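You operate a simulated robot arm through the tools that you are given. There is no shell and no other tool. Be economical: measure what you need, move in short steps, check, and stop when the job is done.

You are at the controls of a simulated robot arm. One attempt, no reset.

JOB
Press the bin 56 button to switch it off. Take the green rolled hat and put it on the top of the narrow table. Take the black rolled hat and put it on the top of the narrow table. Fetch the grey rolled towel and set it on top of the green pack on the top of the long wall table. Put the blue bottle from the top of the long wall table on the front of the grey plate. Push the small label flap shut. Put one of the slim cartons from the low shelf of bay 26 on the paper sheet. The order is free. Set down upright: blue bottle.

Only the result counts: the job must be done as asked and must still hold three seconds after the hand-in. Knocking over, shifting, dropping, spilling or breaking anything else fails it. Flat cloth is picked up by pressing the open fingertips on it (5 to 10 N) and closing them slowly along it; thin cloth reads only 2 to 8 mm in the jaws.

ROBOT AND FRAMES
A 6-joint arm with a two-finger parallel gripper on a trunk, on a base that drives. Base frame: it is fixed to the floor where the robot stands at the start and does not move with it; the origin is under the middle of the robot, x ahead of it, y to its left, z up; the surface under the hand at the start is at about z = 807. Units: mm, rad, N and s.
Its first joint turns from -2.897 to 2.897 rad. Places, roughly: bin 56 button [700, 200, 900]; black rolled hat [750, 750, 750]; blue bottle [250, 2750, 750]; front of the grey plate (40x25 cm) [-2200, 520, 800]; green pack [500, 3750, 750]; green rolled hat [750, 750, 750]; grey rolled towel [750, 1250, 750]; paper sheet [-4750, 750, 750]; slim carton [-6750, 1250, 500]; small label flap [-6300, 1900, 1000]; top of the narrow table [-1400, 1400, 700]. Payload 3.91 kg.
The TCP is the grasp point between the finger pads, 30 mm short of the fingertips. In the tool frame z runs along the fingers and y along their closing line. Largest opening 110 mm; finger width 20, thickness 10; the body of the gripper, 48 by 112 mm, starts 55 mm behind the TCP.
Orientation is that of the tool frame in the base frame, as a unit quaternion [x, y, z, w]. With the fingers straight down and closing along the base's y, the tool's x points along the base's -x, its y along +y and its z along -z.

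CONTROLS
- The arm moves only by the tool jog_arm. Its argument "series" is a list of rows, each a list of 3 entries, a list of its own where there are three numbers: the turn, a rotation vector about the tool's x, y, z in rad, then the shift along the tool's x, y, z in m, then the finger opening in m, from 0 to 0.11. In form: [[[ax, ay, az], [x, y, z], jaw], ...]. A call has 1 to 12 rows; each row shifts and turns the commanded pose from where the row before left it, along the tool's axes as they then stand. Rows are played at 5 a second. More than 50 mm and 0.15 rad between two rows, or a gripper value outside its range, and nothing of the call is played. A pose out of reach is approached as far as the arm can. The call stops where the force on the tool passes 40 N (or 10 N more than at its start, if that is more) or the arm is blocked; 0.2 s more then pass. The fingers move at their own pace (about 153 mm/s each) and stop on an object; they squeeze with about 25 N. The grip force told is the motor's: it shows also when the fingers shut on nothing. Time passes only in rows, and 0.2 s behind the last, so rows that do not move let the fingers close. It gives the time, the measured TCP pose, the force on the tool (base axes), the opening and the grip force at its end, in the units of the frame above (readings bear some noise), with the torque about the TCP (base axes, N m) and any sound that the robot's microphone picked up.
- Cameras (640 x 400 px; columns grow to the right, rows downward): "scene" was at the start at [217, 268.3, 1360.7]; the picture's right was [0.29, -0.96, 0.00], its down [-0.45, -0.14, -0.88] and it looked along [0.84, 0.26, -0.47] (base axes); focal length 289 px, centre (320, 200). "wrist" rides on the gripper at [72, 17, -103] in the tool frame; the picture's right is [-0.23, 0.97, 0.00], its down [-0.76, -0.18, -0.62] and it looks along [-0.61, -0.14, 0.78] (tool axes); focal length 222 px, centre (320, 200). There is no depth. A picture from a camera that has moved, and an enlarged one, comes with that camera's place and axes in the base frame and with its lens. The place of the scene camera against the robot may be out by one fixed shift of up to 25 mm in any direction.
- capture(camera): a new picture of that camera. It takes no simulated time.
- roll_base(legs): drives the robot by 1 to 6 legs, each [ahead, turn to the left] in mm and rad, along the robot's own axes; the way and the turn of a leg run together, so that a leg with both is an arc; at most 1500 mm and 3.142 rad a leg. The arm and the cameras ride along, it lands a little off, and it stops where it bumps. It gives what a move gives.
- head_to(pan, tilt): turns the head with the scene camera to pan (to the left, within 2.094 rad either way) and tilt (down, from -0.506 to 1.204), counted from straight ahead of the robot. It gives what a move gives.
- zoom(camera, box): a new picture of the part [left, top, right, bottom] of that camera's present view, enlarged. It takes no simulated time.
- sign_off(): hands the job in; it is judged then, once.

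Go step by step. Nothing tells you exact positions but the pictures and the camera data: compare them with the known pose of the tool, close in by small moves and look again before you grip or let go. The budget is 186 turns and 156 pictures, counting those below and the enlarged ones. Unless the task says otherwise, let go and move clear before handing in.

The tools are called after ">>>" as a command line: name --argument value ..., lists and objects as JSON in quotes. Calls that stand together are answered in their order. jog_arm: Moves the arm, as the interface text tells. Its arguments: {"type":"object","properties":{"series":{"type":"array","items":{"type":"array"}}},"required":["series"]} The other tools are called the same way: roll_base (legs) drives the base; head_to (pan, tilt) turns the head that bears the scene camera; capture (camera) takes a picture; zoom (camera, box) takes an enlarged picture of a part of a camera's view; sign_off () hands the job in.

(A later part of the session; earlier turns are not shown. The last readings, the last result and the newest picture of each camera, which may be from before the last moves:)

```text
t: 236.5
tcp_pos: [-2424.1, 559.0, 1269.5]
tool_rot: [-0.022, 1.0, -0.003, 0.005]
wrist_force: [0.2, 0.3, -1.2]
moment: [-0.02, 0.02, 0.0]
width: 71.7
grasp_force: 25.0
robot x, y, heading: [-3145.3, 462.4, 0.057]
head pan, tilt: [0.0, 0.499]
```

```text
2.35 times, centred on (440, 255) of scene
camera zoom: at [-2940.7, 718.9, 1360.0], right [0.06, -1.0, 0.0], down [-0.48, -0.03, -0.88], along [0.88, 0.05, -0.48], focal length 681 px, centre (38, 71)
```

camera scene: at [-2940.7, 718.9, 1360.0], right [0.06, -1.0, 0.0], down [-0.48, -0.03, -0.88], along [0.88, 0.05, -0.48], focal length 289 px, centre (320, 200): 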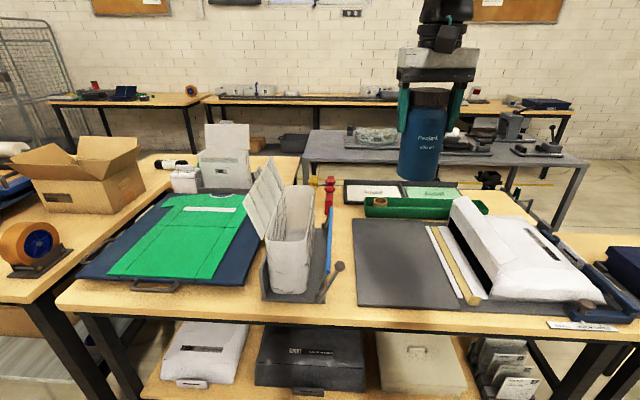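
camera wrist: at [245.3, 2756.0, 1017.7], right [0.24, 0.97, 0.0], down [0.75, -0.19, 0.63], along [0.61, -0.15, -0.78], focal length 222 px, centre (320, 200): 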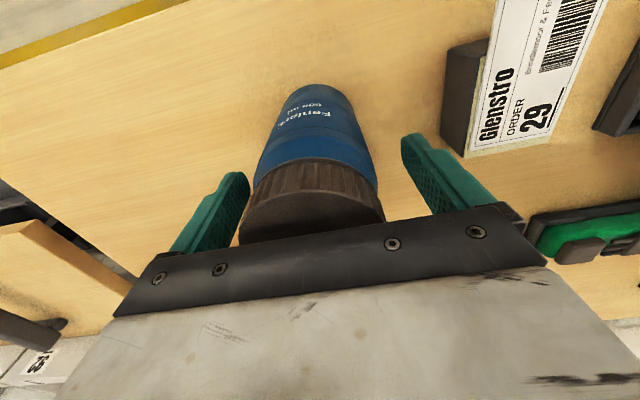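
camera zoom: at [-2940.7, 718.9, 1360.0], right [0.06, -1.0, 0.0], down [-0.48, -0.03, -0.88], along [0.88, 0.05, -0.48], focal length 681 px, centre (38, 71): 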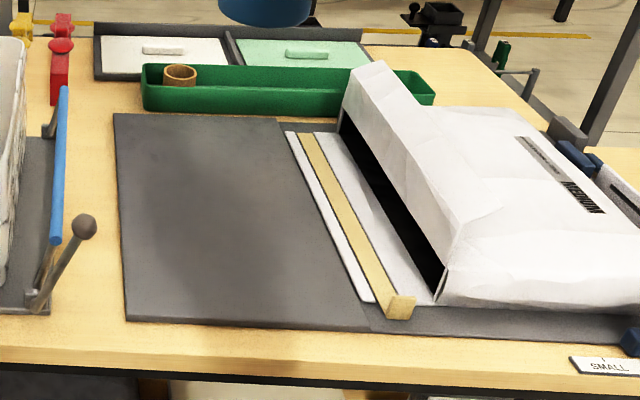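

Target spot: (−2330, 518), on the front half of the plate. Moving over and down to 50 mm above.

>>> jog_arm --series '[[[0, 0, 0], [-0.0115, -0.0056, 0.0386], 0.05], [[0, 0, 0], [-0.0115, -0.0056, 0.0386], 0.05], [[0, 0, 0], [-0.0115, -0.0056, 0.0386], 0.05], [[0, 0, 0], [-0.0115, -0.0056, 0.0386], 0.05], [[0, 0, 0], [-0.0115, -0.0056, 0.0386], 0.05], [[0, 0, 0], [-0.0115, -0.0056, 0.0386], 0.05], [[0, 0, 0], [-0.0115, -0.0056, 0.0386], 0.05], [[0, 0, 0], [-0.0115, -0.0056, 0.03], 0.05]]'

>>> capture --camera "scene"

>>> capture --camera "wrist"

```text
t: 238.3
tcp_pos: [-2326.3, 517.5, 970.6]
tool_rot: [-0.023, 1.0, -0.002, 0.004]
wrist_force: [-0.5, 0.0, -0.5]
moment: [0.01, -0.04, 0.0]
width: 71.5
grasp_force: 25.1
robot x, y, heading: [-3144.4, 464.5, 0.061]
head pan, tilt: [0.0, 0.499]
```

```text
83 pictures are left
camera scene: at [-2941.1, 718.9, 1360.0], right [0.06, -1.0, 0.0], down [-0.48, -0.03, -0.88], along [0.88, 0.05, -0.48], focal length 289 px, centre (320, 200)
```

scene: 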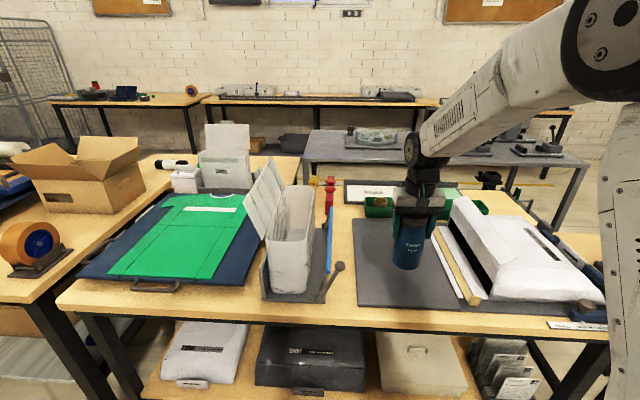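

```text
82 pictures are left
camera wrist: at [-2400.5, 533.8, 1072.8], right [0.19, 0.98, 0.0], down [0.76, -0.14, 0.63], along [0.62, -0.12, -0.78], focal length 222 px, centre (320, 200)
```

wrist: 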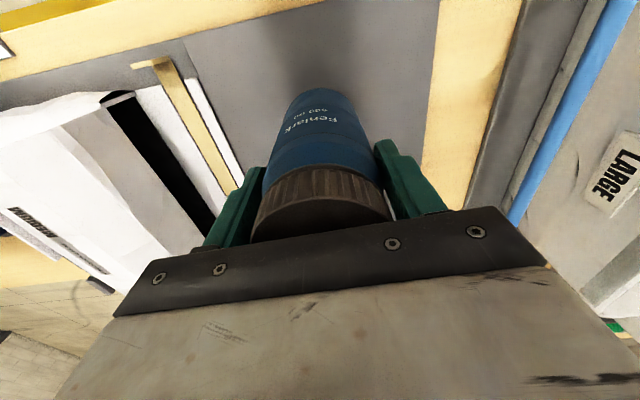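

Position confirmed on the front half. Lowering gently to contact.

>>> jog_arm --series '[[[0, 0, 0], [0, 0, 0.02], 0.05], [[0, 0, 0], [0, 0, 0.015], 0.05], [[0, 0, 0], [0, 0, 0.005], 0.05], [[0, 0, 0], [0, 0, 0.003], 0.05], [[0, 0, 0], [0, 0, 0.003], 0.05], [[0, 0, 0], [0, 0, 0.003], 0.05], [[0, 0, 0], [0, 0, 0.002], 0.05]]'

>>> zoom --camera "scene" --box '[340, 170, 480, 310]'

```text
t: 239.9
tcp_pos: [-2327.4, 518.6, 918.4]
tool_rot: [-0.021, 1.0, -0.002, 0.004]
wrist_force: [-0.3, 0.5, -1.2]
moment: [-0.01, -0.01, -0.01]
width: 71.8
grasp_force: 24.9
robot x, y, heading: [-3146.1, 463.2, 0.066]
head pan, tilt: [0.0, 0.499]
```

```text
2.86 times, centred on (410, 240) of scene
camera zoom: at [-2940.7, 718.9, 1360.0], right [0.06, -1.0, 0.0], down [-0.48, -0.03, -0.88], along [0.88, 0.05, -0.48], focal length 826 px, centre (63, 86)
```

zoom: 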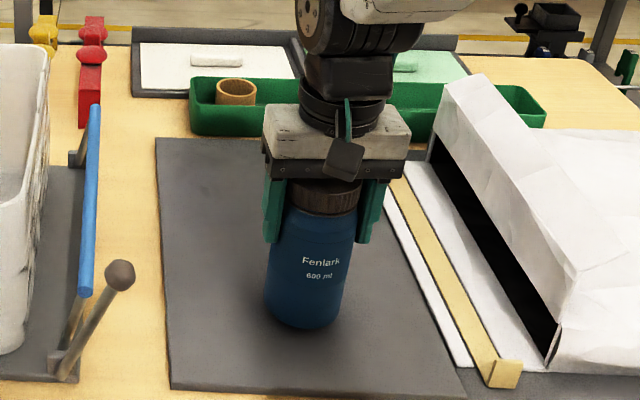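

>>> jog_arm --series '[[[0, 0, 0], [0, 0, 0.003], 0.05], [[0, 0, 0], [0, 0, 0.003], 0.05], [[0, 0, 0], [0, 0, 0.003], 0.05], [[0, 0, 0], [0, 0, 0.002], 0.05], [[0, 0, 0], [0, 0, 0.002], 0.05]]'

>>> zoom --camera "scene" --box '[340, 170, 480, 310]'

```text
t: 241.1
tcp_pos: [-2325.7, 516.4, 907.7]
tool_rot: [-0.021, 1.0, -0.002, 0.006]
wrist_force: [0.4, -2.8, 26.1]
moment: [-0.02, -0.03, 0.0]
width: 71.6
grasp_force: 24.9
robot x, y, heading: [-3153.0, 465.4, 0.064]
head pan, tilt: [0.0, 0.499]
```

```text
2.86 times, centred on (410, 240) of scene
camera zoom: at [-2941.6, 718.7, 1360.2], right [0.06, -1.0, 0.0], down [-0.48, -0.03, -0.88], along [0.88, 0.05, -0.48], focal length 826 px, centre (63, 86)
```

zoom: 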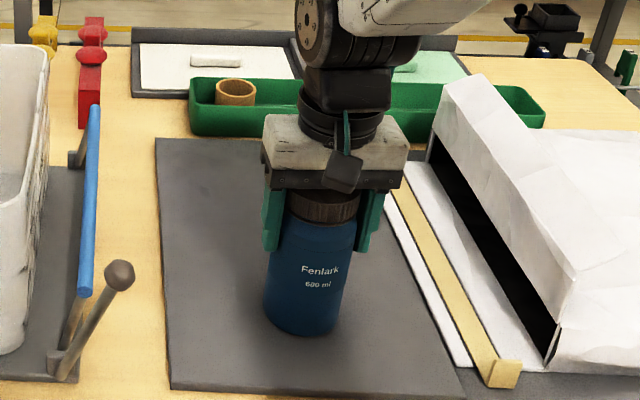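

Bottle stands on the plate (26 N). Unloading 2 mm, opening and rising straight up.

>>> jog_arm --series '[[[0, 0, 0], [0, 0, -0.002], 0.05], [[0, 0, 0], [0, 0, 0], 0.08], [[0, 0, 0], [0, 0, 0], 0.1], [[0, 0, 0], [0, 0, 0], 0.105], [[0, 0, 0], [0, 0, -0.03], 0.105], [[0, 0, 0], [0, 0, -0.04], 0.105], [[0, 0, 0], [0, 0, -0.05], 0.105], [[0, 0, 0], [0, 0, -0.05], 0.105], [[0, 0, 0], [0.02, 0, -0.045], 0.105], [[0, 0, 0], [0.03, 0, -0.04], 0.105], [[0, 0, 0], [0.03, 0, -0.04], 0.105], [[0, 0, 0], [0.03, 0, -0.03], 0.105]]'

>>> capture --camera "scene"

```text
t: 243.7
tcp_pos: [-2438.8, 516.8, 1232.4]
tool_rot: [-0.021, 1.0, -0.002, 0.005]
wrist_force: [0.8, 0.4, 0.3]
moment: [-0.05, 0.04, 0.01]
width: 105.0
grasp_force: 0.0
robot x, y, heading: [-3144.1, 468.3, 0.064]
head pan, tilt: [0.0, 0.499]
```

```text
79 pictures are left
camera scene: at [-2940.1, 719.0, 1359.9], right [0.06, -1.0, 0.0], down [-0.48, -0.03, -0.88], along [0.88, 0.05, -0.48], focal length 289 px, centre (320, 200)
```

scene: 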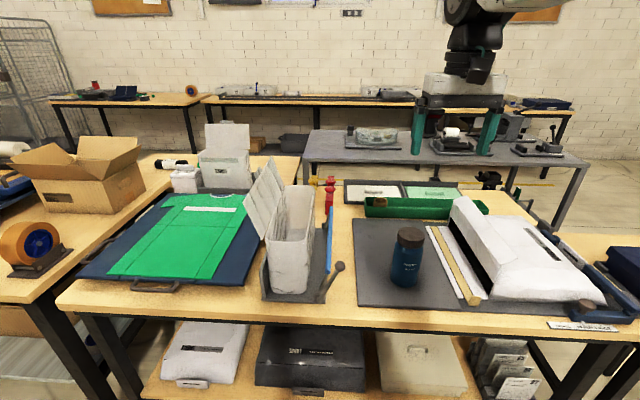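

Bottle stands upright on the plate. Next I look west for the way to bay 26 and the paper sheet.

>>> roll_base --legs '[[0, 1.507]]'

>>> head_to --pan 1.3 --tilt 0.35

>>> capture --camera "scene"

>>> head_to --pan 2.09 --tilt 0.3

>>> capture --camera "scene"

```text
t: 247.7
tcp_pos: [-3125.0, 1173.3, 1233.0]
tool_rot: [-0.685, 0.728, 0.002, 0.004]
wrist_force: [-0.3, 0.4, -0.5]
moment: [0.0, -0.01, -0.02]
width: 104.8
grasp_force: 0.1
robot x, y, heading: [-3147.3, 467.0, 1.527]
head pan, tilt: [0.0, 0.499]
```

```text
t: 249.2
tcp_pos: [-3125.8, 1174.0, 1234.0]
tool_rot: [-0.686, 0.727, 0.001, 0.004]
wrist_force: [0.2, -0.3, -1.1]
moment: [0.0, -0.02, -0.01]
width: 105.3
grasp_force: 0.0
robot x, y, heading: [-3149.4, 463.9, 1.53]
head pan, tilt: [1.3, 0.351]
```

```text
78 pictures are left
camera scene: at [-3464.9, 639.3, 1373.6], right [0.31, 0.95, 0.0], down [0.33, -0.11, -0.94], along [-0.89, 0.29, -0.34], focal length 289 px, centre (320, 200)
```

scene: 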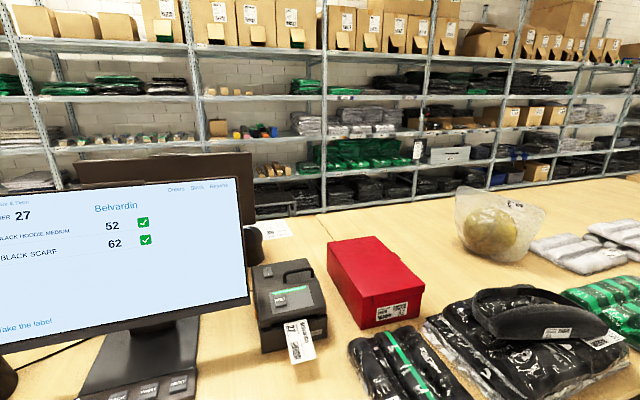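

```text
t: 250.3
tcp_pos: [-3126.0, 1174.8, 1232.6]
tool_rot: [-0.686, 0.728, 0.002, 0.005]
wrist_force: [-0.1, 0.1, -0.5]
moment: [-0.01, 0.02, 0.03]
width: 105.0
grasp_force: 0.2
robot x, y, heading: [-3149.5, 466.7, 1.531]
head pan, tilt: [2.089, 0.3]
```

```text
77 pictures are left
camera scene: at [-3459.4, 567.8, 1378.4], right [-0.46, 0.89, 0.0], down [0.26, 0.14, -0.96], along [-0.85, -0.44, -0.3], focal length 289 px, centre (320, 200)
```

scene: 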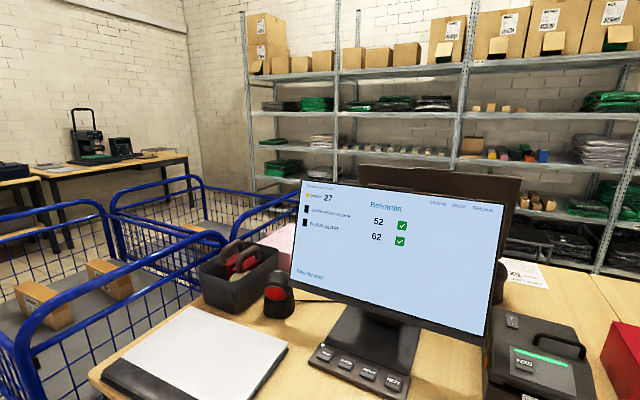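

The paper sheet is at about (−4700, 800), on the west side of the double table, so I must get around the blue carts to the west aisle. Reversing south and looking west.

>>> roll_base --legs '[[-1400, 0], [-650, 0], [0, 1.611]]'

>>> head_to --pan 0.0 --tilt 0.35

>>> capture --camera "scene"

```text
t: 264.6
tcp_pos: [-3936.8, -1631.8, 1233.3]
tool_rot: [1.0, 0.004, -0.004, -0.002]
wrist_force: [0.4, 0.3, 0.0]
moment: [-0.01, 0.03, 0.01]
width: 105.3
grasp_force: 0.1
robot x, y, heading: [-3228.2, -1601.3, -3.114]
head pan, tilt: [2.089, 0.3]
```

```text
t: 266.6
tcp_pos: [-3937.6, -1631.9, 1233.6]
tool_rot: [1.0, 0.004, -0.004, -0.001]
wrist_force: [0.0, -0.8, -0.8]
moment: [0.03, 0.0, -0.03]
width: 104.9
grasp_force: 0.0
robot x, y, heading: [-3229.4, -1605.4, -3.117]
head pan, tilt: [0.0, 0.351]
```

```text
76 pictures are left
camera scene: at [-3445.7, -1837.9, 1373.7], right [-0.03, 1.0, 0.0], down [0.34, 0.01, -0.94], along [-0.94, -0.03, -0.34], focal length 289 px, centre (320, 200)
```

scene: 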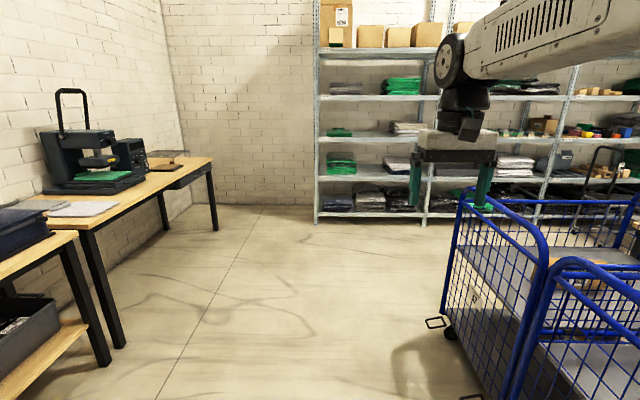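

Corridor to the shelves is free. Driving west, then north in the west aisle.

>>> roll_base --legs '[[1400, 0], [1000, 0], [0, -1.596]]'

>>> head_to --pan 0.0 --tilt 0.35

>>> capture --camera "scene"

```text
t: 282.2
tcp_pos: [-5571.5, -895.3, 1232.6]
tool_rot: [-0.677, 0.736, 0.001, 0.005]
wrist_force: [0.3, 0.8, 0.4]
moment: [0.02, 0.0, 0.0]
width: 105.1
grasp_force: 0.1
robot x, y, heading: [-5607.7, -1603.9, 1.506]
head pan, tilt: [0.0, 0.351]
```

```text
t: 282.8
tcp_pos: [-5572.4, -894.8, 1233.5]
tool_rot: [-0.678, 0.735, 0.002, 0.004]
wrist_force: [0.6, -0.1, 0.2]
moment: [-0.01, 0.02, -0.01]
width: 105.1
grasp_force: 0.1
robot x, y, heading: [-5607.8, -1603.4, 1.502]
head pan, tilt: [0.0, 0.351]
```

```text
75 pictures are left
camera scene: at [-5828.6, -1359.4, 1373.7], right [1.0, -0.06, 0.0], down [-0.02, -0.34, -0.94], along [0.06, 0.94, -0.34], focal length 289 px, centre (320, 200)
```

scene: 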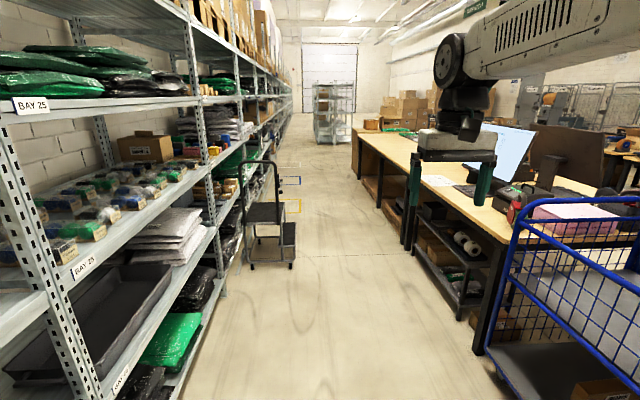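

A step ladder stands by the shelf near y ≈ 800; the lane at x ≈ −5430 passes it. Driving north and looking left to bay 26.

>>> roll_base --legs '[[1400, 0], [1300, 0]]'

>>> head_to --pan 1.3 --tilt 0.4

>>> capture --camera "scene"

```text
t: 295.9
tcp_pos: [-5148.1, 1785.5, 1232.0]
tool_rot: [-0.639, 0.769, 0.002, 0.005]
wrist_force: [-0.7, 0.6, -0.1]
moment: [0.0, 0.0, 0.01]
width: 105.0
grasp_force: 0.0
robot x, y, heading: [-5257.4, 1089.8, 1.403]
head pan, tilt: [0.0, 0.351]
```

```text
t: 297.4
tcp_pos: [-5147.2, 1785.6, 1233.0]
tool_rot: [-0.638, 0.77, 0.001, 0.005]
wrist_force: [0.1, -0.4, -0.2]
moment: [0.02, -0.01, 0.01]
width: 105.0
grasp_force: 0.0
robot x, y, heading: [-5257.5, 1085.0, 1.403]
head pan, tilt: [1.3, 0.4]
```

```text
74 pictures are left
camera scene: at [-5551.5, 1298.3, 1369.1], right [0.43, 0.9, 0.0], down [0.35, -0.17, -0.92], along [-0.83, 0.39, -0.39], focal length 289 px, centre (320, 200)
```

scene: 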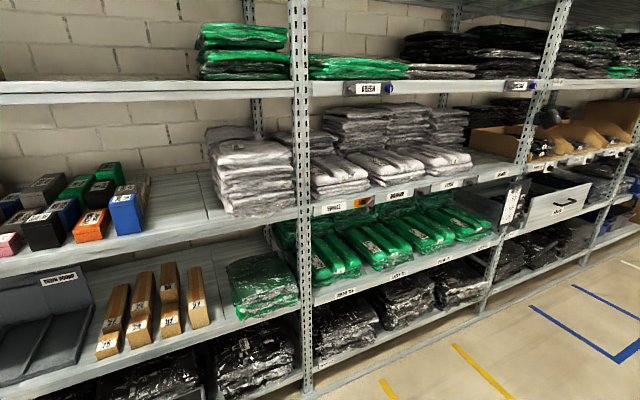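

I see the slim cartons at the lower left and a label holder with an orange part on the middle shelf edge. Zooming on both.

>>> zoom --camera "scene" --box '[300, 70, 540, 230]'

>>> zoom --camera "scene" --box '[0, 150, 310, 390]'

```text
2.50 times, centred on (420, 150) of scene
camera zoom: at [-5551.5, 1298.3, 1369.1], right [0.43, 0.9, 0.0], down [0.35, -0.17, -0.92], along [-0.83, 0.39, -0.39], focal length 723 px, centre (70, 325)
```

zoom: 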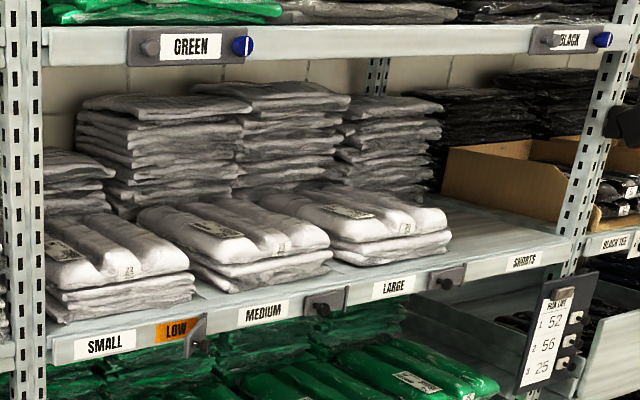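

```text
1.67 times, centred on (155, 270) of scene
camera zoom: at [-5551.5, 1298.3, 1369.1], right [0.43, 0.9, 0.0], down [0.35, -0.17, -0.92], along [-0.83, 0.39, -0.39], focal length 482 px, centre (595, 83)
```

zoom: 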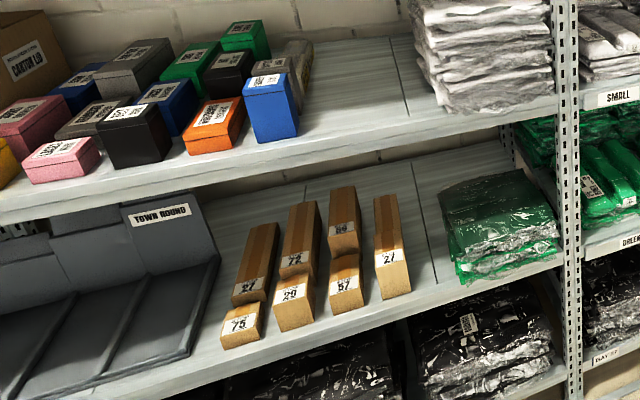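

The "SMALL" label's flap with the orange LOW is open; cartons lie along x on the low shelf, the rightmost ("27") stands alone. I'll back away from the table, re-aim, and face the bay.

>>> roll_base --legs '[[-600, 0], [0, 0.32], [750, 0], [0, 1.42]]'

>>> head_to --pan 0.0 --tilt 0.6

>>> capture --camera "scene"

```text
t: 307.5
tcp_pos: [-6052.0, 1651.8, 1232.6]
tool_rot: [0.949, -0.315, -0.005, -0.003]
wrist_force: [0.1, 0.6, 0.6]
moment: [0.02, 0.0, -0.02]
width: 105.0
grasp_force: 0.1
robot x, y, heading: [-5466.6, 1247.8, 2.521]
head pan, tilt: [1.3, 0.4]
stopped in leg 4: the robot was blocked; the commanded pose is now the measured one
```

```text
t: 308.9
tcp_pos: [-6052.3, 1652.0, 1234.0]
tool_rot: [0.949, -0.314, -0.005, -0.003]
wrist_force: [-0.3, 0.1, 0.5]
moment: [-0.02, 0.01, -0.02]
width: 105.1
grasp_force: 0.0
robot x, y, heading: [-5467.6, 1249.4, 2.516]
head pan, tilt: [0.0, 0.6]
```

```text
71 pictures are left
camera scene: at [-5783.7, 1190.6, 1350.9], right [0.58, 0.81, 0.0], down [0.46, -0.33, -0.83], along [-0.67, 0.48, -0.56], focal length 289 px, centre (320, 200)
```

scene: 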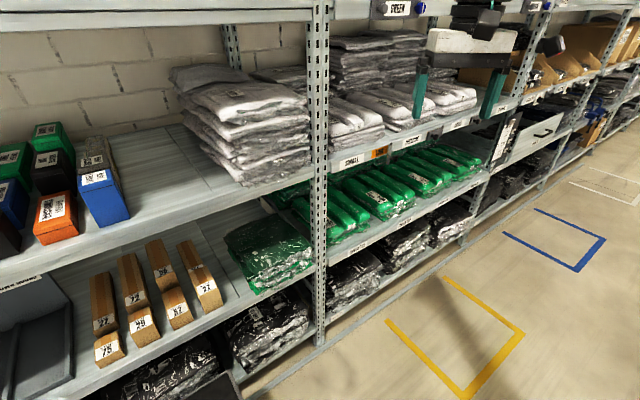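

Blocked while turning; I need to see what is near the base on both sides.

>>> head_to --pan 0.6 --tilt 0.9

>>> capture --camera "scene"

>>> head_to --pan 2.0 --tilt 1.0

>>> capture --camera "scene"

```text
t: 309.9
tcp_pos: [-6052.7, 1651.7, 1233.0]
tool_rot: [0.949, -0.314, -0.003, -0.004]
wrist_force: [0.1, 0.3, 0.6]
moment: [-0.02, 0.02, -0.01]
width: 105.1
grasp_force: 0.0
robot x, y, heading: [-5468.0, 1247.2, 2.518]
head pan, tilt: [0.6, 0.901]
```

```text
70 pictures are left
camera scene: at [-5787.4, 1140.9, 1326.1], right [0.02, 1.0, 0.0], down [0.78, -0.02, -0.62], along [-0.62, 0.01, -0.78], focal length 289 px, centre (320, 200)
```

scene: 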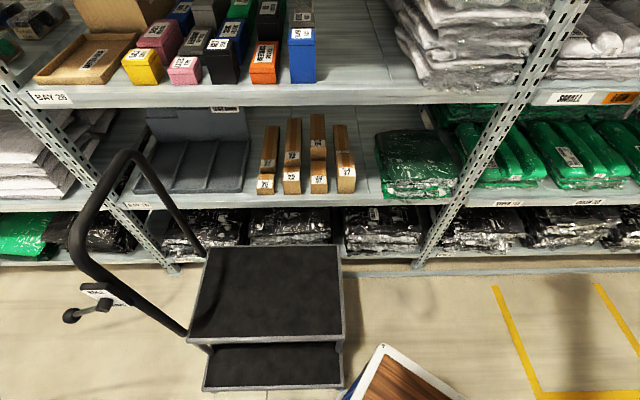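

```text
t: 311.5
tcp_pos: [-6051.7, 1650.3, 1233.0]
tool_rot: [0.949, -0.314, -0.004, -0.003]
wrist_force: [-0.4, 0.7, -0.1]
moment: [0.04, 0.01, 0.04]
width: 105.1
grasp_force: 0.1
robot x, y, heading: [-5468.1, 1245.6, 2.519]
head pan, tilt: [2.0, 1.0]
```

```text
69 pictures are left
camera scene: at [-5725.3, 1070.7, 1318.9], right [-0.98, 0.19, 0.0], down [0.16, 0.83, -0.54], along [-0.1, -0.53, -0.84], focal length 289 px, centre (320, 200)
```

scene: 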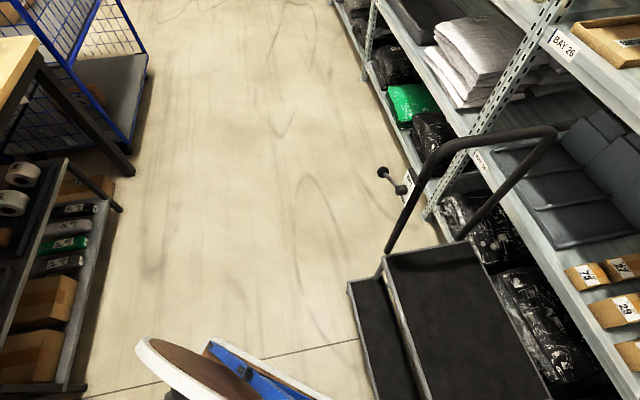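

The robot's deck corner touched the step ladder (it occupies y ≈ 770–1210 in front of the shelf). I'll turn back, go further north past it, and then face the shelf near the flap.

>>> roll_base --legs '[[0, -0.77], [520, 0], [0, 1.39]]'

>>> head_to --pan 0.1 --tilt 0.5

>>> capture --camera "scene"

```text
t: 320.2
tcp_pos: [-6266.8, 1730.8, 1233.9]
tool_rot: [1.0, 0.016, -0.005, -0.002]
wrist_force: [0.2, 0.9, -0.2]
moment: [-0.02, -0.02, 0.02]
width: 104.8
grasp_force: 0.0
robot x, y, heading: [-5561.0, 1777.6, -3.094]
head pan, tilt: [2.0, 1.0]
```

```text
t: 322.0
tcp_pos: [-6266.1, 1732.3, 1232.8]
tool_rot: [1.0, 0.015, -0.006, -0.002]
wrist_force: [-0.6, -0.2, -0.1]
moment: [-0.01, 0.0, -0.02]
width: 105.0
grasp_force: 0.2
robot x, y, heading: [-5555.5, 1775.3, -3.096]
head pan, tilt: [0.099, 0.499]
```

```text
68 pictures are left
camera scene: at [-5767.7, 1529.0, 1360.0], right [-0.15, 0.99, 0.0], down [0.47, 0.07, -0.88], along [-0.87, -0.13, -0.48], focal length 289 px, centre (320, 200)
```

scene: 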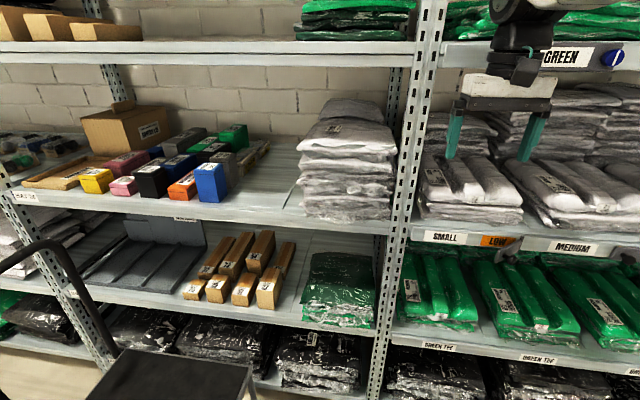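

>>> zoom --camera "scene" --box '[400, 205, 600, 295]'

>>> capture --camera "wrist"

>>> zoom --camera "scene" --box '[160, 200, 400, 340]'

```text
3.20 times, centred on (500, 250) of scene
camera zoom: at [-5767.7, 1529.0, 1360.0], right [-0.15, 0.99, 0.0], down [0.47, 0.07, -0.88], along [-0.87, -0.13, -0.48], focal length 926 px, centre (-256, 40)
```

zoom: 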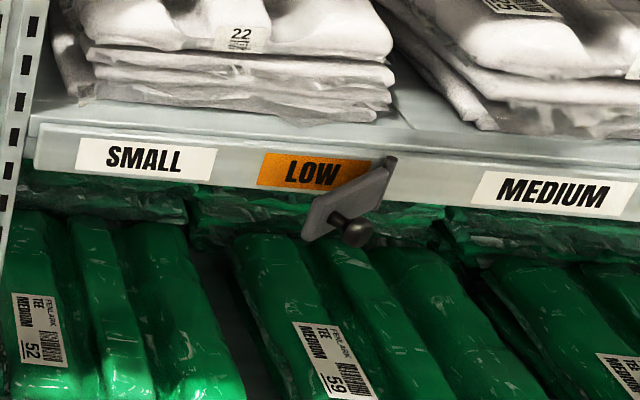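

```text
66 pictures are left
camera wrist: at [-6192.6, 1717.2, 1335.1], right [-0.2, -0.98, 0.0], down [-0.76, 0.15, 0.63], along [-0.62, 0.12, -0.78], focal length 222 px, centre (320, 200)
```

wrist: 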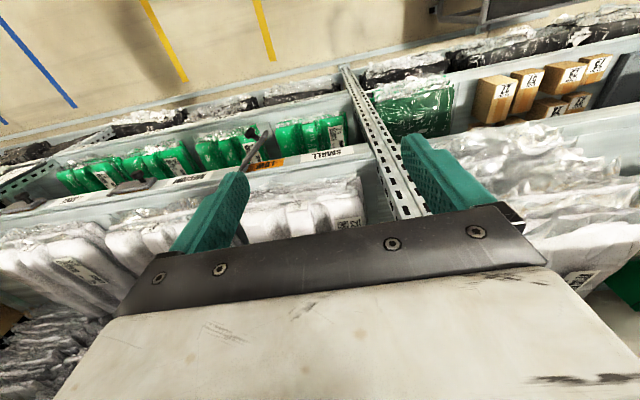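

```text
2.67 times, centred on (280, 270) of scene
camera zoom: at [-5767.7, 1529.0, 1360.0], right [-0.15, 0.99, 0.0], down [0.47, 0.07, -0.88], along [-0.87, -0.13, -0.48], focal length 771 px, centre (427, 13)
```

zoom: 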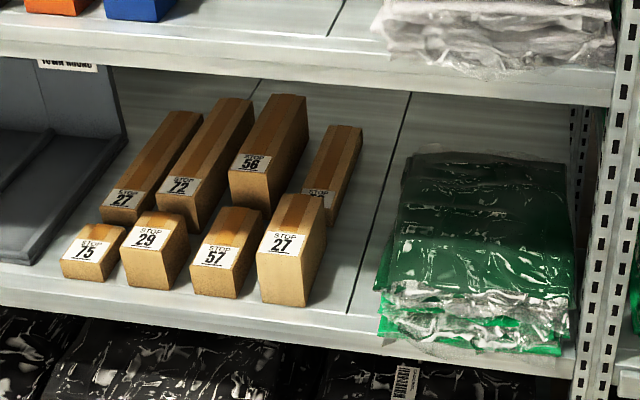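

Now clear: the flap is hinged at its right end ≈ (−6373, 1905, 980) and its free end stands out at ≈ (−6313, 1835). I'll close the fingers, tilt the tool forward, and place the fingertips in front of the flap.

>>> jog_arm --series '[[[0, -0.15, 0], [0, 0, 0], 0.0], [[0, -0.15, 0], [0, 0, 0], 0.0], [[0, -0.15, 0], [0, 0, 0], 0.0], [[0, -0.15, 0], [0, 0, 0], 0.0], [[0, 0, 0], [0.0262, -0.0195, 0.0285], 0.0], [[0, 0, 0], [0.0262, -0.0195, 0.0285], 0.0], [[0, 0, 0], [0.0262, -0.0195, 0.0285], 0.0], [[0, 0, 0], [0.0262, -0.0195, 0.0285], 0.0], [[0, 0, 0], [0.0262, -0.0195, 0.0285], 0.0], [[0, 0, 0], [0.0262, -0.0195, 0.0285], 0.0]]'

>>> capture --camera "wrist"

>>> zoom --camera "scene" --box '[400, 150, 620, 300]'

```text
t: 324.2
tcp_pos: [-6239.6, 1853.1, 1001.7]
tool_rot: [0.954, 0.014, -0.301, 0.002]
wrist_force: [0.1, 0.7, 0.2]
moment: [0.05, -0.02, -0.02]
width: 0.2
grasp_force: 25.5
robot x, y, heading: [-5557.9, 1777.3, -3.096]
head pan, tilt: [0.099, 0.499]
```

```text
64 pictures are left
camera wrist: at [-6120.4, 1839.9, 1044.1], right [-0.16, -0.98, 0.13], down [-0.27, 0.17, 0.95], along [-0.95, 0.11, -0.29], focal length 222 px, centre (320, 200)
```

wrist: 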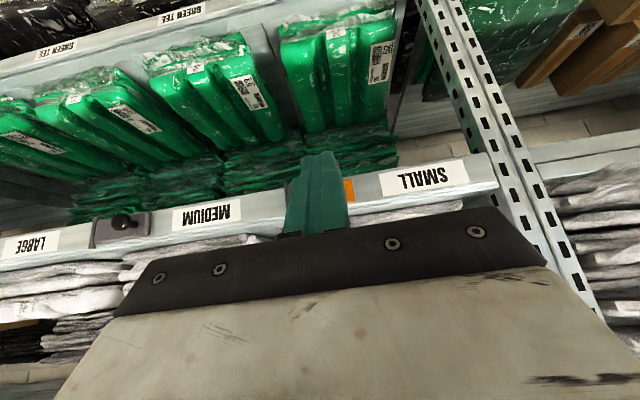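

```text
2.67 times, centred on (510, 225) of scene
camera zoom: at [-5767.3, 1528.9, 1360.0], right [-0.15, 0.99, 0.0], down [0.47, 0.07, -0.88], along [-0.87, -0.13, -0.48], focal length 771 px, centre (-187, 133)
```

zoom: 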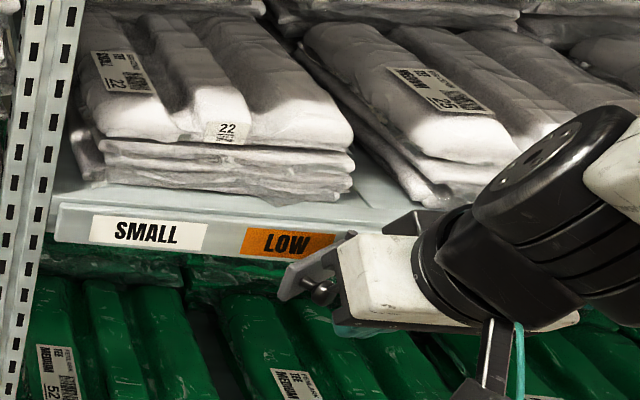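

Fingertips are in front of the flap. Pushing toward the shelf in small steps.

>>> jog_arm --series '[[[0, 0, 0], [-0.0124, 0, 0.0085], 0.0], [[0, 0, 0], [-0.0124, 0, 0.0085], 0.0], [[0, 0, 0], [-0.0124, 0, 0.0085], 0.0], [[0, 0, 0], [-0.0124, 0, 0.0085], 0.0]]'

>>> capture --camera "wrist"

>>> zoom --camera "scene" --box '[400, 150, 620, 300]'

```text
t: 325.2
tcp_pos: [-6299.2, 1849.1, 1005.0]
tool_rot: [0.954, 0.014, -0.3, 0.003]
wrist_force: [0.9, 0.7, 0.8]
moment: [0.06, -0.04, -0.01]
width: 0.4
grasp_force: 25.0
robot x, y, heading: [-5560.8, 1778.4, -3.095]
head pan, tilt: [0.099, 0.499]
```

```text
62 pictures are left
camera wrist: at [-6181.8, 1836.4, 1046.7], right [-0.16, -0.98, 0.13], down [-0.27, 0.17, 0.95], along [-0.95, 0.11, -0.29], focal length 222 px, centre (320, 200)
```

wrist: 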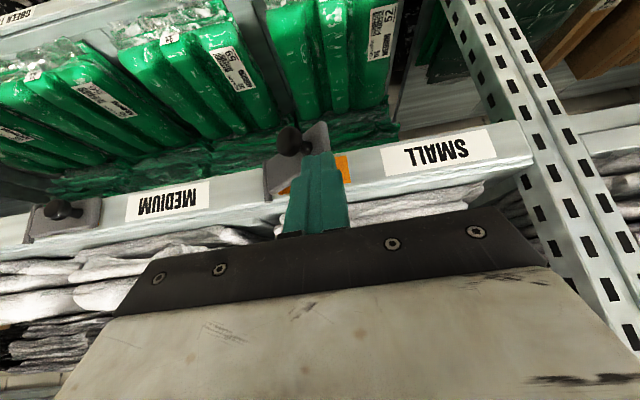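

```text
2.67 times, centred on (510, 225) of scene
camera zoom: at [-5767.6, 1529.1, 1360.0], right [-0.15, 0.99, 0.0], down [0.47, 0.07, -0.88], along [-0.87, -0.13, -0.48], focal length 771 px, centre (-187, 133)
```

zoom: 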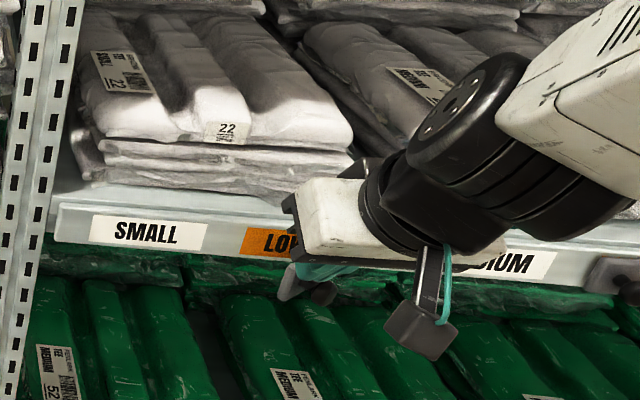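

The tips are a bit too high (flap centre z ≈ 962). Backing out 45 mm, lowering 22 mm, then pushing again.

>>> jog_arm --series '[[[0, 0, 0], [0.0185, 0, -0.0127], 0.0], [[0, 0, 0], [0.0185, 0, -0.0127], 0.0], [[0, 0, 0], [0.0124, -0.006, 0.0182], 0.0]]'

>>> jog_arm --series '[[[0, 0, 0], [-0.0124, 0, 0.0085], 0.0], [[0, 0, 0], [-0.0083, 0, 0.0057], 0.0], [[0, 0, 0], [-0.0083, 0, 0.0057], 0.0], [[0, 0, 0], [-0.0083, 0, 0.0057], 0.0], [[0, 0, 0], [-0.0083, 0, 0.0057], 0.0], [[0, 0, 0], [-0.0083, 0, 0.0057], 0.0]]'

>>> capture --camera "wrist"

>>> zoom --camera "scene" --box '[400, 150, 620, 300]'

```text
t: 326.0
tcp_pos: [-6255.6, 1854.5, 981.5]
tool_rot: [0.954, 0.016, -0.3, 0.004]
wrist_force: [1.0, -0.2, -0.2]
moment: [-0.02, -0.01, 0.03]
width: 0.0
grasp_force: 24.9
robot x, y, heading: [-5556.3, 1776.0, -3.092]
head pan, tilt: [0.099, 0.499]
```

```text
t: 327.1
tcp_pos: [-6295.0, 1848.3, 982.8]
tool_rot: [0.954, 0.019, -0.298, 0.007]
wrist_force: [13.2, -11.4, 17.6]
moment: [-0.06, 0.16, 0.13]
width: 0.0
grasp_force: 24.6
robot x, y, heading: [-5558.6, 1776.1, -3.092]
head pan, tilt: [0.099, 0.499]
stopped in row 5: the force on the tool passed its limit at 51 N (the readings are from after the stop); the commanded pose is now the measured one
```

```text
60 pictures are left
camera wrist: at [-6177.1, 1838.1, 1025.2], right [-0.15, -0.98, 0.13], down [-0.28, 0.17, 0.95], along [-0.95, 0.1, -0.3], focal length 222 px, centre (320, 200)
```

wrist: 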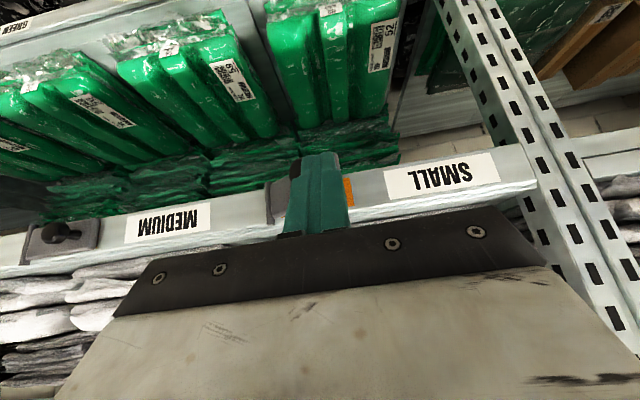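

```text
2.67 times, centred on (510, 225) of scene
camera zoom: at [-5765.7, 1528.0, 1360.0], right [-0.15, 0.99, 0.0], down [0.47, 0.07, -0.88], along [-0.87, -0.13, -0.48], focal length 771 px, centre (-187, 133)
```

zoom: 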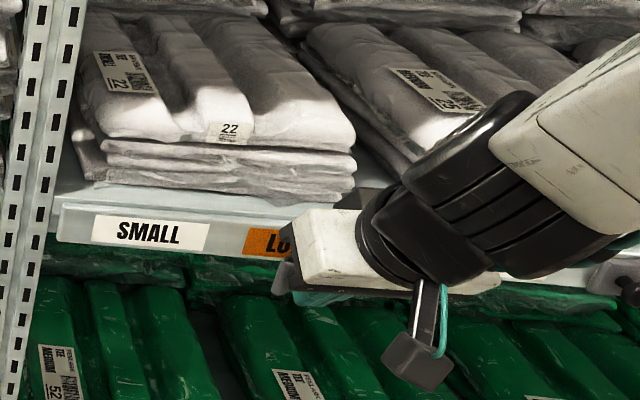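

The reaction shows the tip met the flap's free edge. I'll go to the outer (north) side and push on the knob side, diagonally toward −x, −y.

>>> jog_arm --series '[[[0, 0, 0], [0.0206, 0, -0.0141], 0.0], [[0, 0, 0], [0.0206, 0, -0.0141], 0.0], [[0, 0, 0], [0, -0.02, 0], 0.0], [[0, 0, 0], [0, -0.02, 0], 0.0]]'

>>> capture --camera "wrist"

```text
t: 328.1
tcp_pos: [-6249.0, 1888.3, 979.4]
tool_rot: [0.955, 0.019, -0.297, 0.007]
wrist_force: [0.0, -0.6, -0.1]
moment: [0.03, -0.01, 0.02]
width: 0.0
grasp_force: 24.3
robot x, y, heading: [-5556.7, 1777.8, -3.095]
head pan, tilt: [0.099, 0.499]
```

```text
58 pictures are left
camera wrist: at [-6130.4, 1878.0, 1022.8], right [-0.15, -0.98, 0.13], down [-0.28, 0.17, 0.95], along [-0.95, 0.1, -0.3], focal length 222 px, centre (320, 200)
```

wrist: 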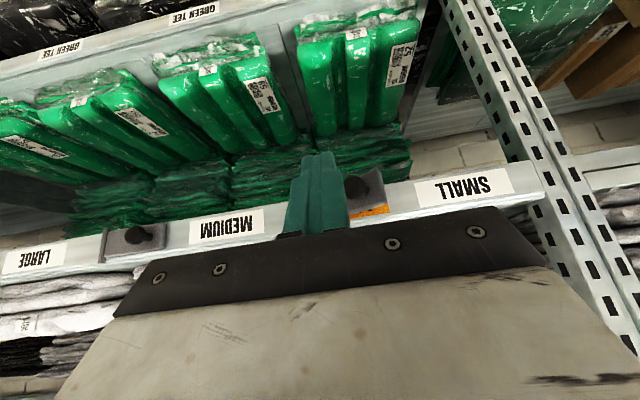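

The knob is just south of the fingertips. Pushing diagonally.

>>> jog_arm --series '[[[0, 0, 0], [-0.0051, 0.005, 0.0035], 0.0], [[0, 0, 0], [-0.0051, 0.005, 0.0035], 0.0], [[0, 0, 0], [-0.0051, 0.005, 0.0035], 0.0], [[0, 0, 0], [-0.0051, 0.005, 0.0035], 0.0], [[0, 0, 0], [-0.0051, 0.005, 0.0035], 0.0], [[0, 0, 0], [-0.0051, 0.005, 0.0035], 0.0], [[0, 0, 0], [-0.0051, 0.005, 0.0035], 0.0], [[0, 0, 0], [-0.0051, 0.005, 0.0035], 0.0], [[0, 0, 0], [-0.0051, 0.005, 0.0035], 0.0], [[0, 0, 0], [-0.0051, 0.005, 0.0035], 0.0], [[0, 0, 0], [-0.0051, 0.005, 0.0035], 0.0]]'

>>> capture --camera "wrist"

```text
t: 330.4
tcp_pos: [-6314.1, 1834.0, 981.4]
tool_rot: [0.954, 0.017, -0.298, 0.006]
wrist_force: [-0.4, 0.1, 0.1]
moment: [0.03, 0.0, 0.01]
width: 0.1
grasp_force: 24.8
robot x, y, heading: [-5559.2, 1777.8, -3.091]
head pan, tilt: [0.099, 0.499]
```

```text
57 pictures are left
camera wrist: at [-6194.8, 1823.8, 1024.9], right [-0.15, -0.98, 0.13], down [-0.28, 0.17, 0.95], along [-0.95, 0.11, -0.3], focal length 222 px, centre (320, 200)
```

wrist: 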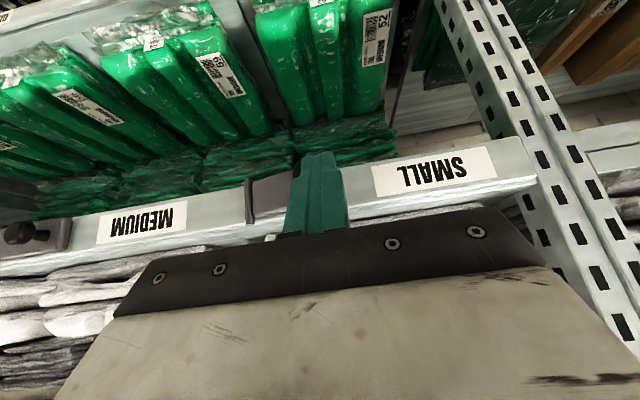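

The flap has swung nearly shut. Pressing straight in until firm contact.

>>> jog_arm --series '[[[0, 0, 0], [-0.0033, 0, 0.0023], 0.0], [[0, 0, 0], [-0.0033, 0, 0.0023], 0.0], [[0, 0, 0], [-0.0033, 0, 0.0023], 0.0], [[0, 0, 0], [-0.0033, 0, 0.0023], 0.0], [[0, 0, 0], [-0.0025, 0, 0.0017], 0.0], [[0, 0, 0], [-0.0025, 0, 0.0017], 0.0], [[0, 0, 0], [-0.0025, 0, 0.0017], 0.0], [[0, 0, 0], [-0.0025, 0, 0.0017], 0.0]]'

>>> capture --camera "wrist"

```text
t: 331.8
tcp_pos: [-6330.2, 1833.7, 981.3]
tool_rot: [0.955, 0.019, -0.295, 0.008]
wrist_force: [25.1, 0.6, 14.1]
moment: [-0.08, -0.08, -0.05]
width: 0.1
grasp_force: 25.2
robot x, y, heading: [-5559.6, 1775.5, -3.093]
head pan, tilt: [0.099, 0.499]
stopped in row 6: the force on the tool passed its limit at 44 N (the readings are from after the stop); the commanded pose is now the measured one
```

```text
56 pictures are left
camera wrist: at [-6211.3, 1823.0, 1024.5], right [-0.15, -0.98, 0.13], down [-0.28, 0.17, 0.94], along [-0.95, 0.1, -0.3], focal length 222 px, centre (320, 200)
```

wrist: 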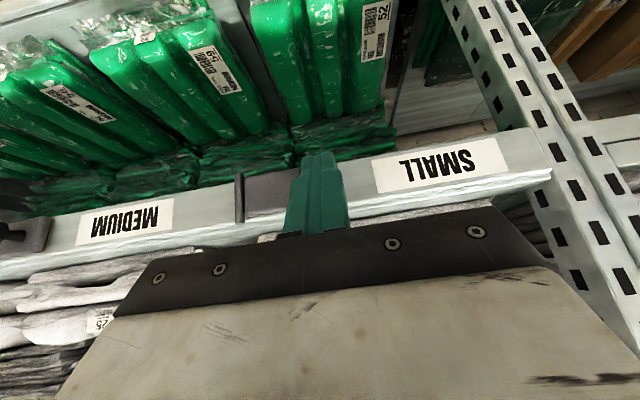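

Firm contact: shut. Backing out to verify.

>>> jog_arm --series '[[[0, 0, 0], [0.0206, 0, -0.0141], 0.0], [[0, 0, 0], [0.033, 0, -0.0226], 0.0], [[0, 0, 0], [0.033, 0, -0.0226], 0.0], [[0, 0, 0], [0.0, -0.04, 0], 0.0]]'

>>> capture --camera "wrist"

>>> capture --camera "scene"

```text
t: 332.8
tcp_pos: [-6227.3, 1874.8, 980.8]
tool_rot: [0.955, 0.018, -0.295, 0.007]
wrist_force: [0.3, -0.3, -0.5]
moment: [-0.01, -0.02, -0.01]
width: 0.0
grasp_force: 24.3
robot x, y, heading: [-5555.1, 1776.3, -3.093]
head pan, tilt: [0.099, 0.499]
```

```text
55 pictures are left
camera wrist: at [-6109.3, 1863.1, 1024.8], right [-0.15, -0.98, 0.13], down [-0.28, 0.17, 0.94], along [-0.95, 0.1, -0.3], focal length 222 px, centre (320, 200)
```

wrist: 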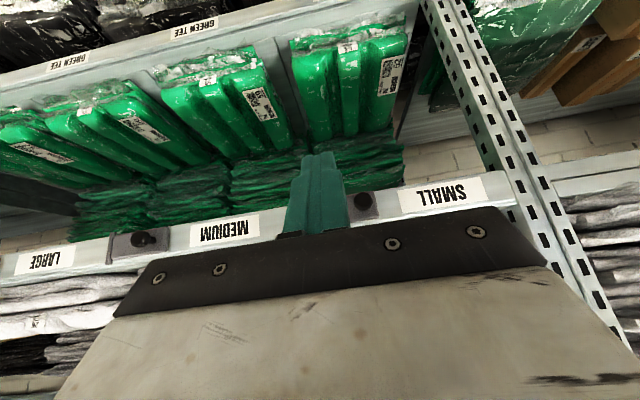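

```text
54 pictures are left
camera scene: at [-5766.7, 1528.6, 1359.9], right [-0.15, 0.99, 0.0], down [0.47, 0.07, -0.88], along [-0.87, -0.13, -0.48], focal length 289 px, centre (320, 200)
```

scene: 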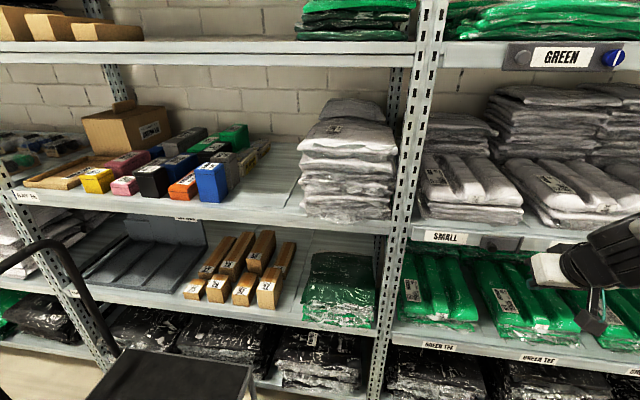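

The flap is flush like its neighbours. Next the front-right slim carton "27", at about (−6465, 1258), top z ≈ 678. I'll swing the arm toward y ≈ 1258 while still outside the shelf, with more tilt, before driving closer.

>>> jog_arm --series '[[[0, 0, 0], [0.00985, 0.039, -0.0081], 0.07], [[0, 0, 0], [0.00985, 0.039, -0.0081], 0.07], [[0, 0, 0], [0.00985, 0.039, -0.0081], 0.07], [[0, 0, 0], [0.00985, 0.039, -0.0081], 0.07], [[0, 0, 0], [0.00985, 0.039, -0.0081], 0.07], [[0, 0, 0], [0.00985, 0.039, -0.0081], 0.07], [[0, 0, 0], [0.00985, 0.039, -0.0081], 0.07], [[0, 0, 0], [0.00985, 0.039, -0.0081], 0.07], [[0, 0, 0], [0.00985, 0.039, -0.0081], 0.07], [[0, 0, 0], [0.00985, 0.039, -0.0081], 0.07], [[0, 0, 0], [0.00985, 0.039, -0.0081], 0.07], [[0, 0, 0], [0.00985, 0.039, -0.0081], 0.07]]'

>>> jog_arm --series '[[[0, 0, 0], [0.00985, 0.039, -0.0081], 0.07], [[0, 0, 0], [0.00985, 0.039, -0.0081], 0.07], [[0, 0, 0], [0.00985, 0.039, -0.0081], 0.07], [[0, 0, 0], [0.00985, 0.039, -0.0081], 0.07], [[0, -0.1, 0], [0, 0, 0], 0.07], [[0, -0.09, 0], [0, 0, 0], 0.07]]'

>>> roll_base --legs '[[320, 0]]'

>>> capture --camera "wrist"

>>> capture --camera "scene"

```text
t: 335.4
tcp_pos: [-6081.1, 1412.6, 1005.2]
tool_rot: [0.955, 0.019, -0.296, 0.008]
wrist_force: [0.0, 0.3, -0.1]
moment: [-0.04, -0.06, 0.01]
width: 70.0
grasp_force: 0.1
out of reach, approached as far as the arm can: row 2, 3, 4
robot x, y, heading: [-5558.0, 1775.6, -3.092]
head pan, tilt: [0.099, 0.499]
```

```text
t: 336.8
tcp_pos: [-6035.6, 1263.9, 1011.7]
tool_rot: [0.923, 0.006, -0.386, 0.006]
wrist_force: [0.4, 0.8, 0.3]
moment: [-0.01, -0.01, 0.01]
width: 69.9
grasp_force: 0.0
robot x, y, heading: [-5559.2, 1779.2, -3.095]
head pan, tilt: [0.099, 0.499]
```

```text
t: 338.9
tcp_pos: [-6355.8, 1252.4, 1010.2]
tool_rot: [0.923, 0.006, -0.385, 0.005]
wrist_force: [-0.2, 0.3, -0.7]
moment: [-0.03, 0.0, 0.0]
width: 70.4
grasp_force: 0.1
robot x, y, heading: [-5876.6, 1762.0, -3.095]
head pan, tilt: [0.099, 0.499]
```

```text
53 pictures are left
camera wrist: at [-6230.8, 1238.2, 1031.0], right [-0.15, -0.98, 0.17], down [-0.1, 0.18, 0.98], along [-0.98, 0.13, -0.12], focal length 222 px, centre (320, 200)
```

wrist: 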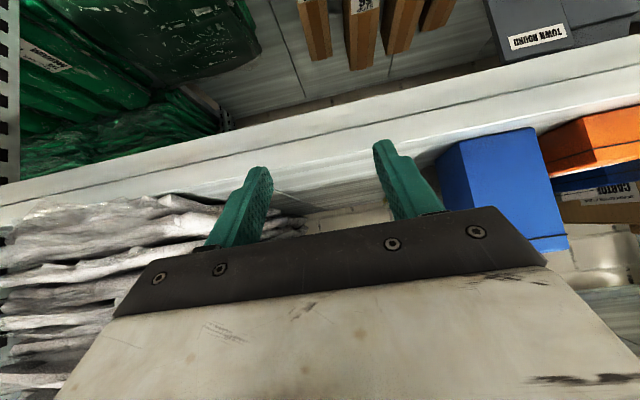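

```text
52 pictures are left
camera scene: at [-6085.8, 1513.9, 1358.3], right [-0.16, 0.99, 0.0], down [0.49, 0.08, -0.87], along [-0.86, -0.13, -0.49], focal length 289 px, centre (320, 200)
```

scene: 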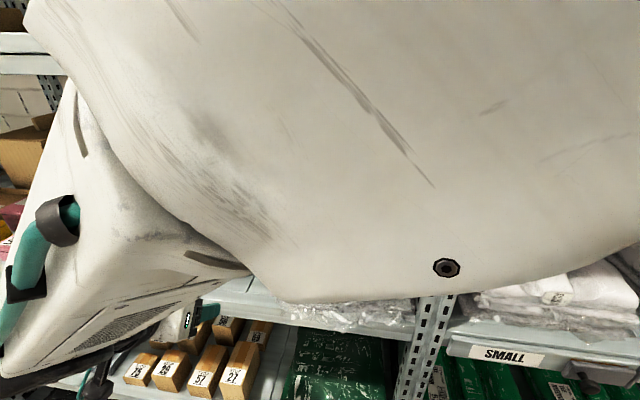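

I'm just outside the shelf lip. Backing off 66 mm and descending outside the shelf to the carton level.

>>> jog_arm --series '[[[0, 0, 0], [0.0232, -0.003, -0.0235], 0.07], [[0, 0, 0], [0.0232, -0.003, -0.0235], 0.07], [[0, 0, 0], [0.0345, 0, 0.034], 0.07], [[0, 0, 0], [0.0345, 0, 0.034], 0.07], [[0, 0, 0], [0.0345, 0, 0.034], 0.07], [[0, 0, 0], [0.0345, 0, 0.034], 0.07], [[0, 0, 0], [0.0345, 0, 0.034], 0.07]]'

>>> capture --camera "wrist"

>>> capture --camera "scene"

```text
t: 340.5
tcp_pos: [-6288.8, 1258.1, 768.5]
tool_rot: [0.923, 0.006, -0.385, 0.005]
wrist_force: [0.0, 0.6, 0.6]
moment: [-0.04, 0.01, 0.0]
width: 70.1
grasp_force: 0.1
robot x, y, heading: [-5875.8, 1763.5, -3.102]
head pan, tilt: [0.099, 0.499]
```

```text
51 pictures are left
camera wrist: at [-6162.7, 1244.6, 788.4], right [-0.14, -0.98, 0.17], down [-0.1, 0.18, 0.98], along [-0.98, 0.13, -0.12], focal length 222 px, centre (320, 200)
```

wrist: 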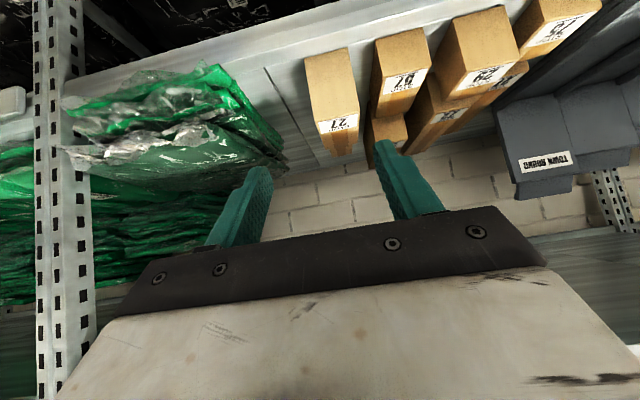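

```text
50 pictures are left
camera scene: at [-6084.7, 1508.5, 1358.4], right [-0.22, 0.98, 0.0], down [0.48, 0.11, -0.87], along [-0.85, -0.19, -0.49], focal length 289 px, centre (320, 200)
```

scene: 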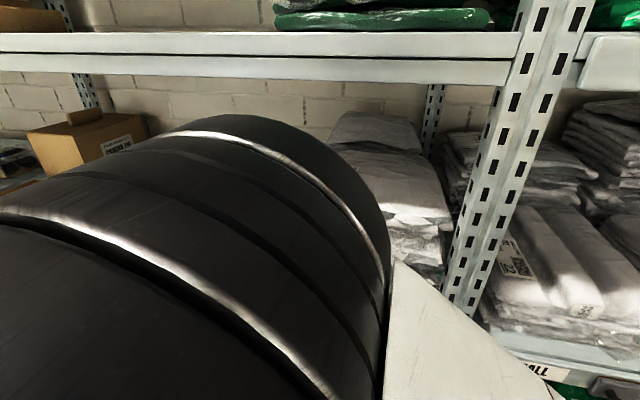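

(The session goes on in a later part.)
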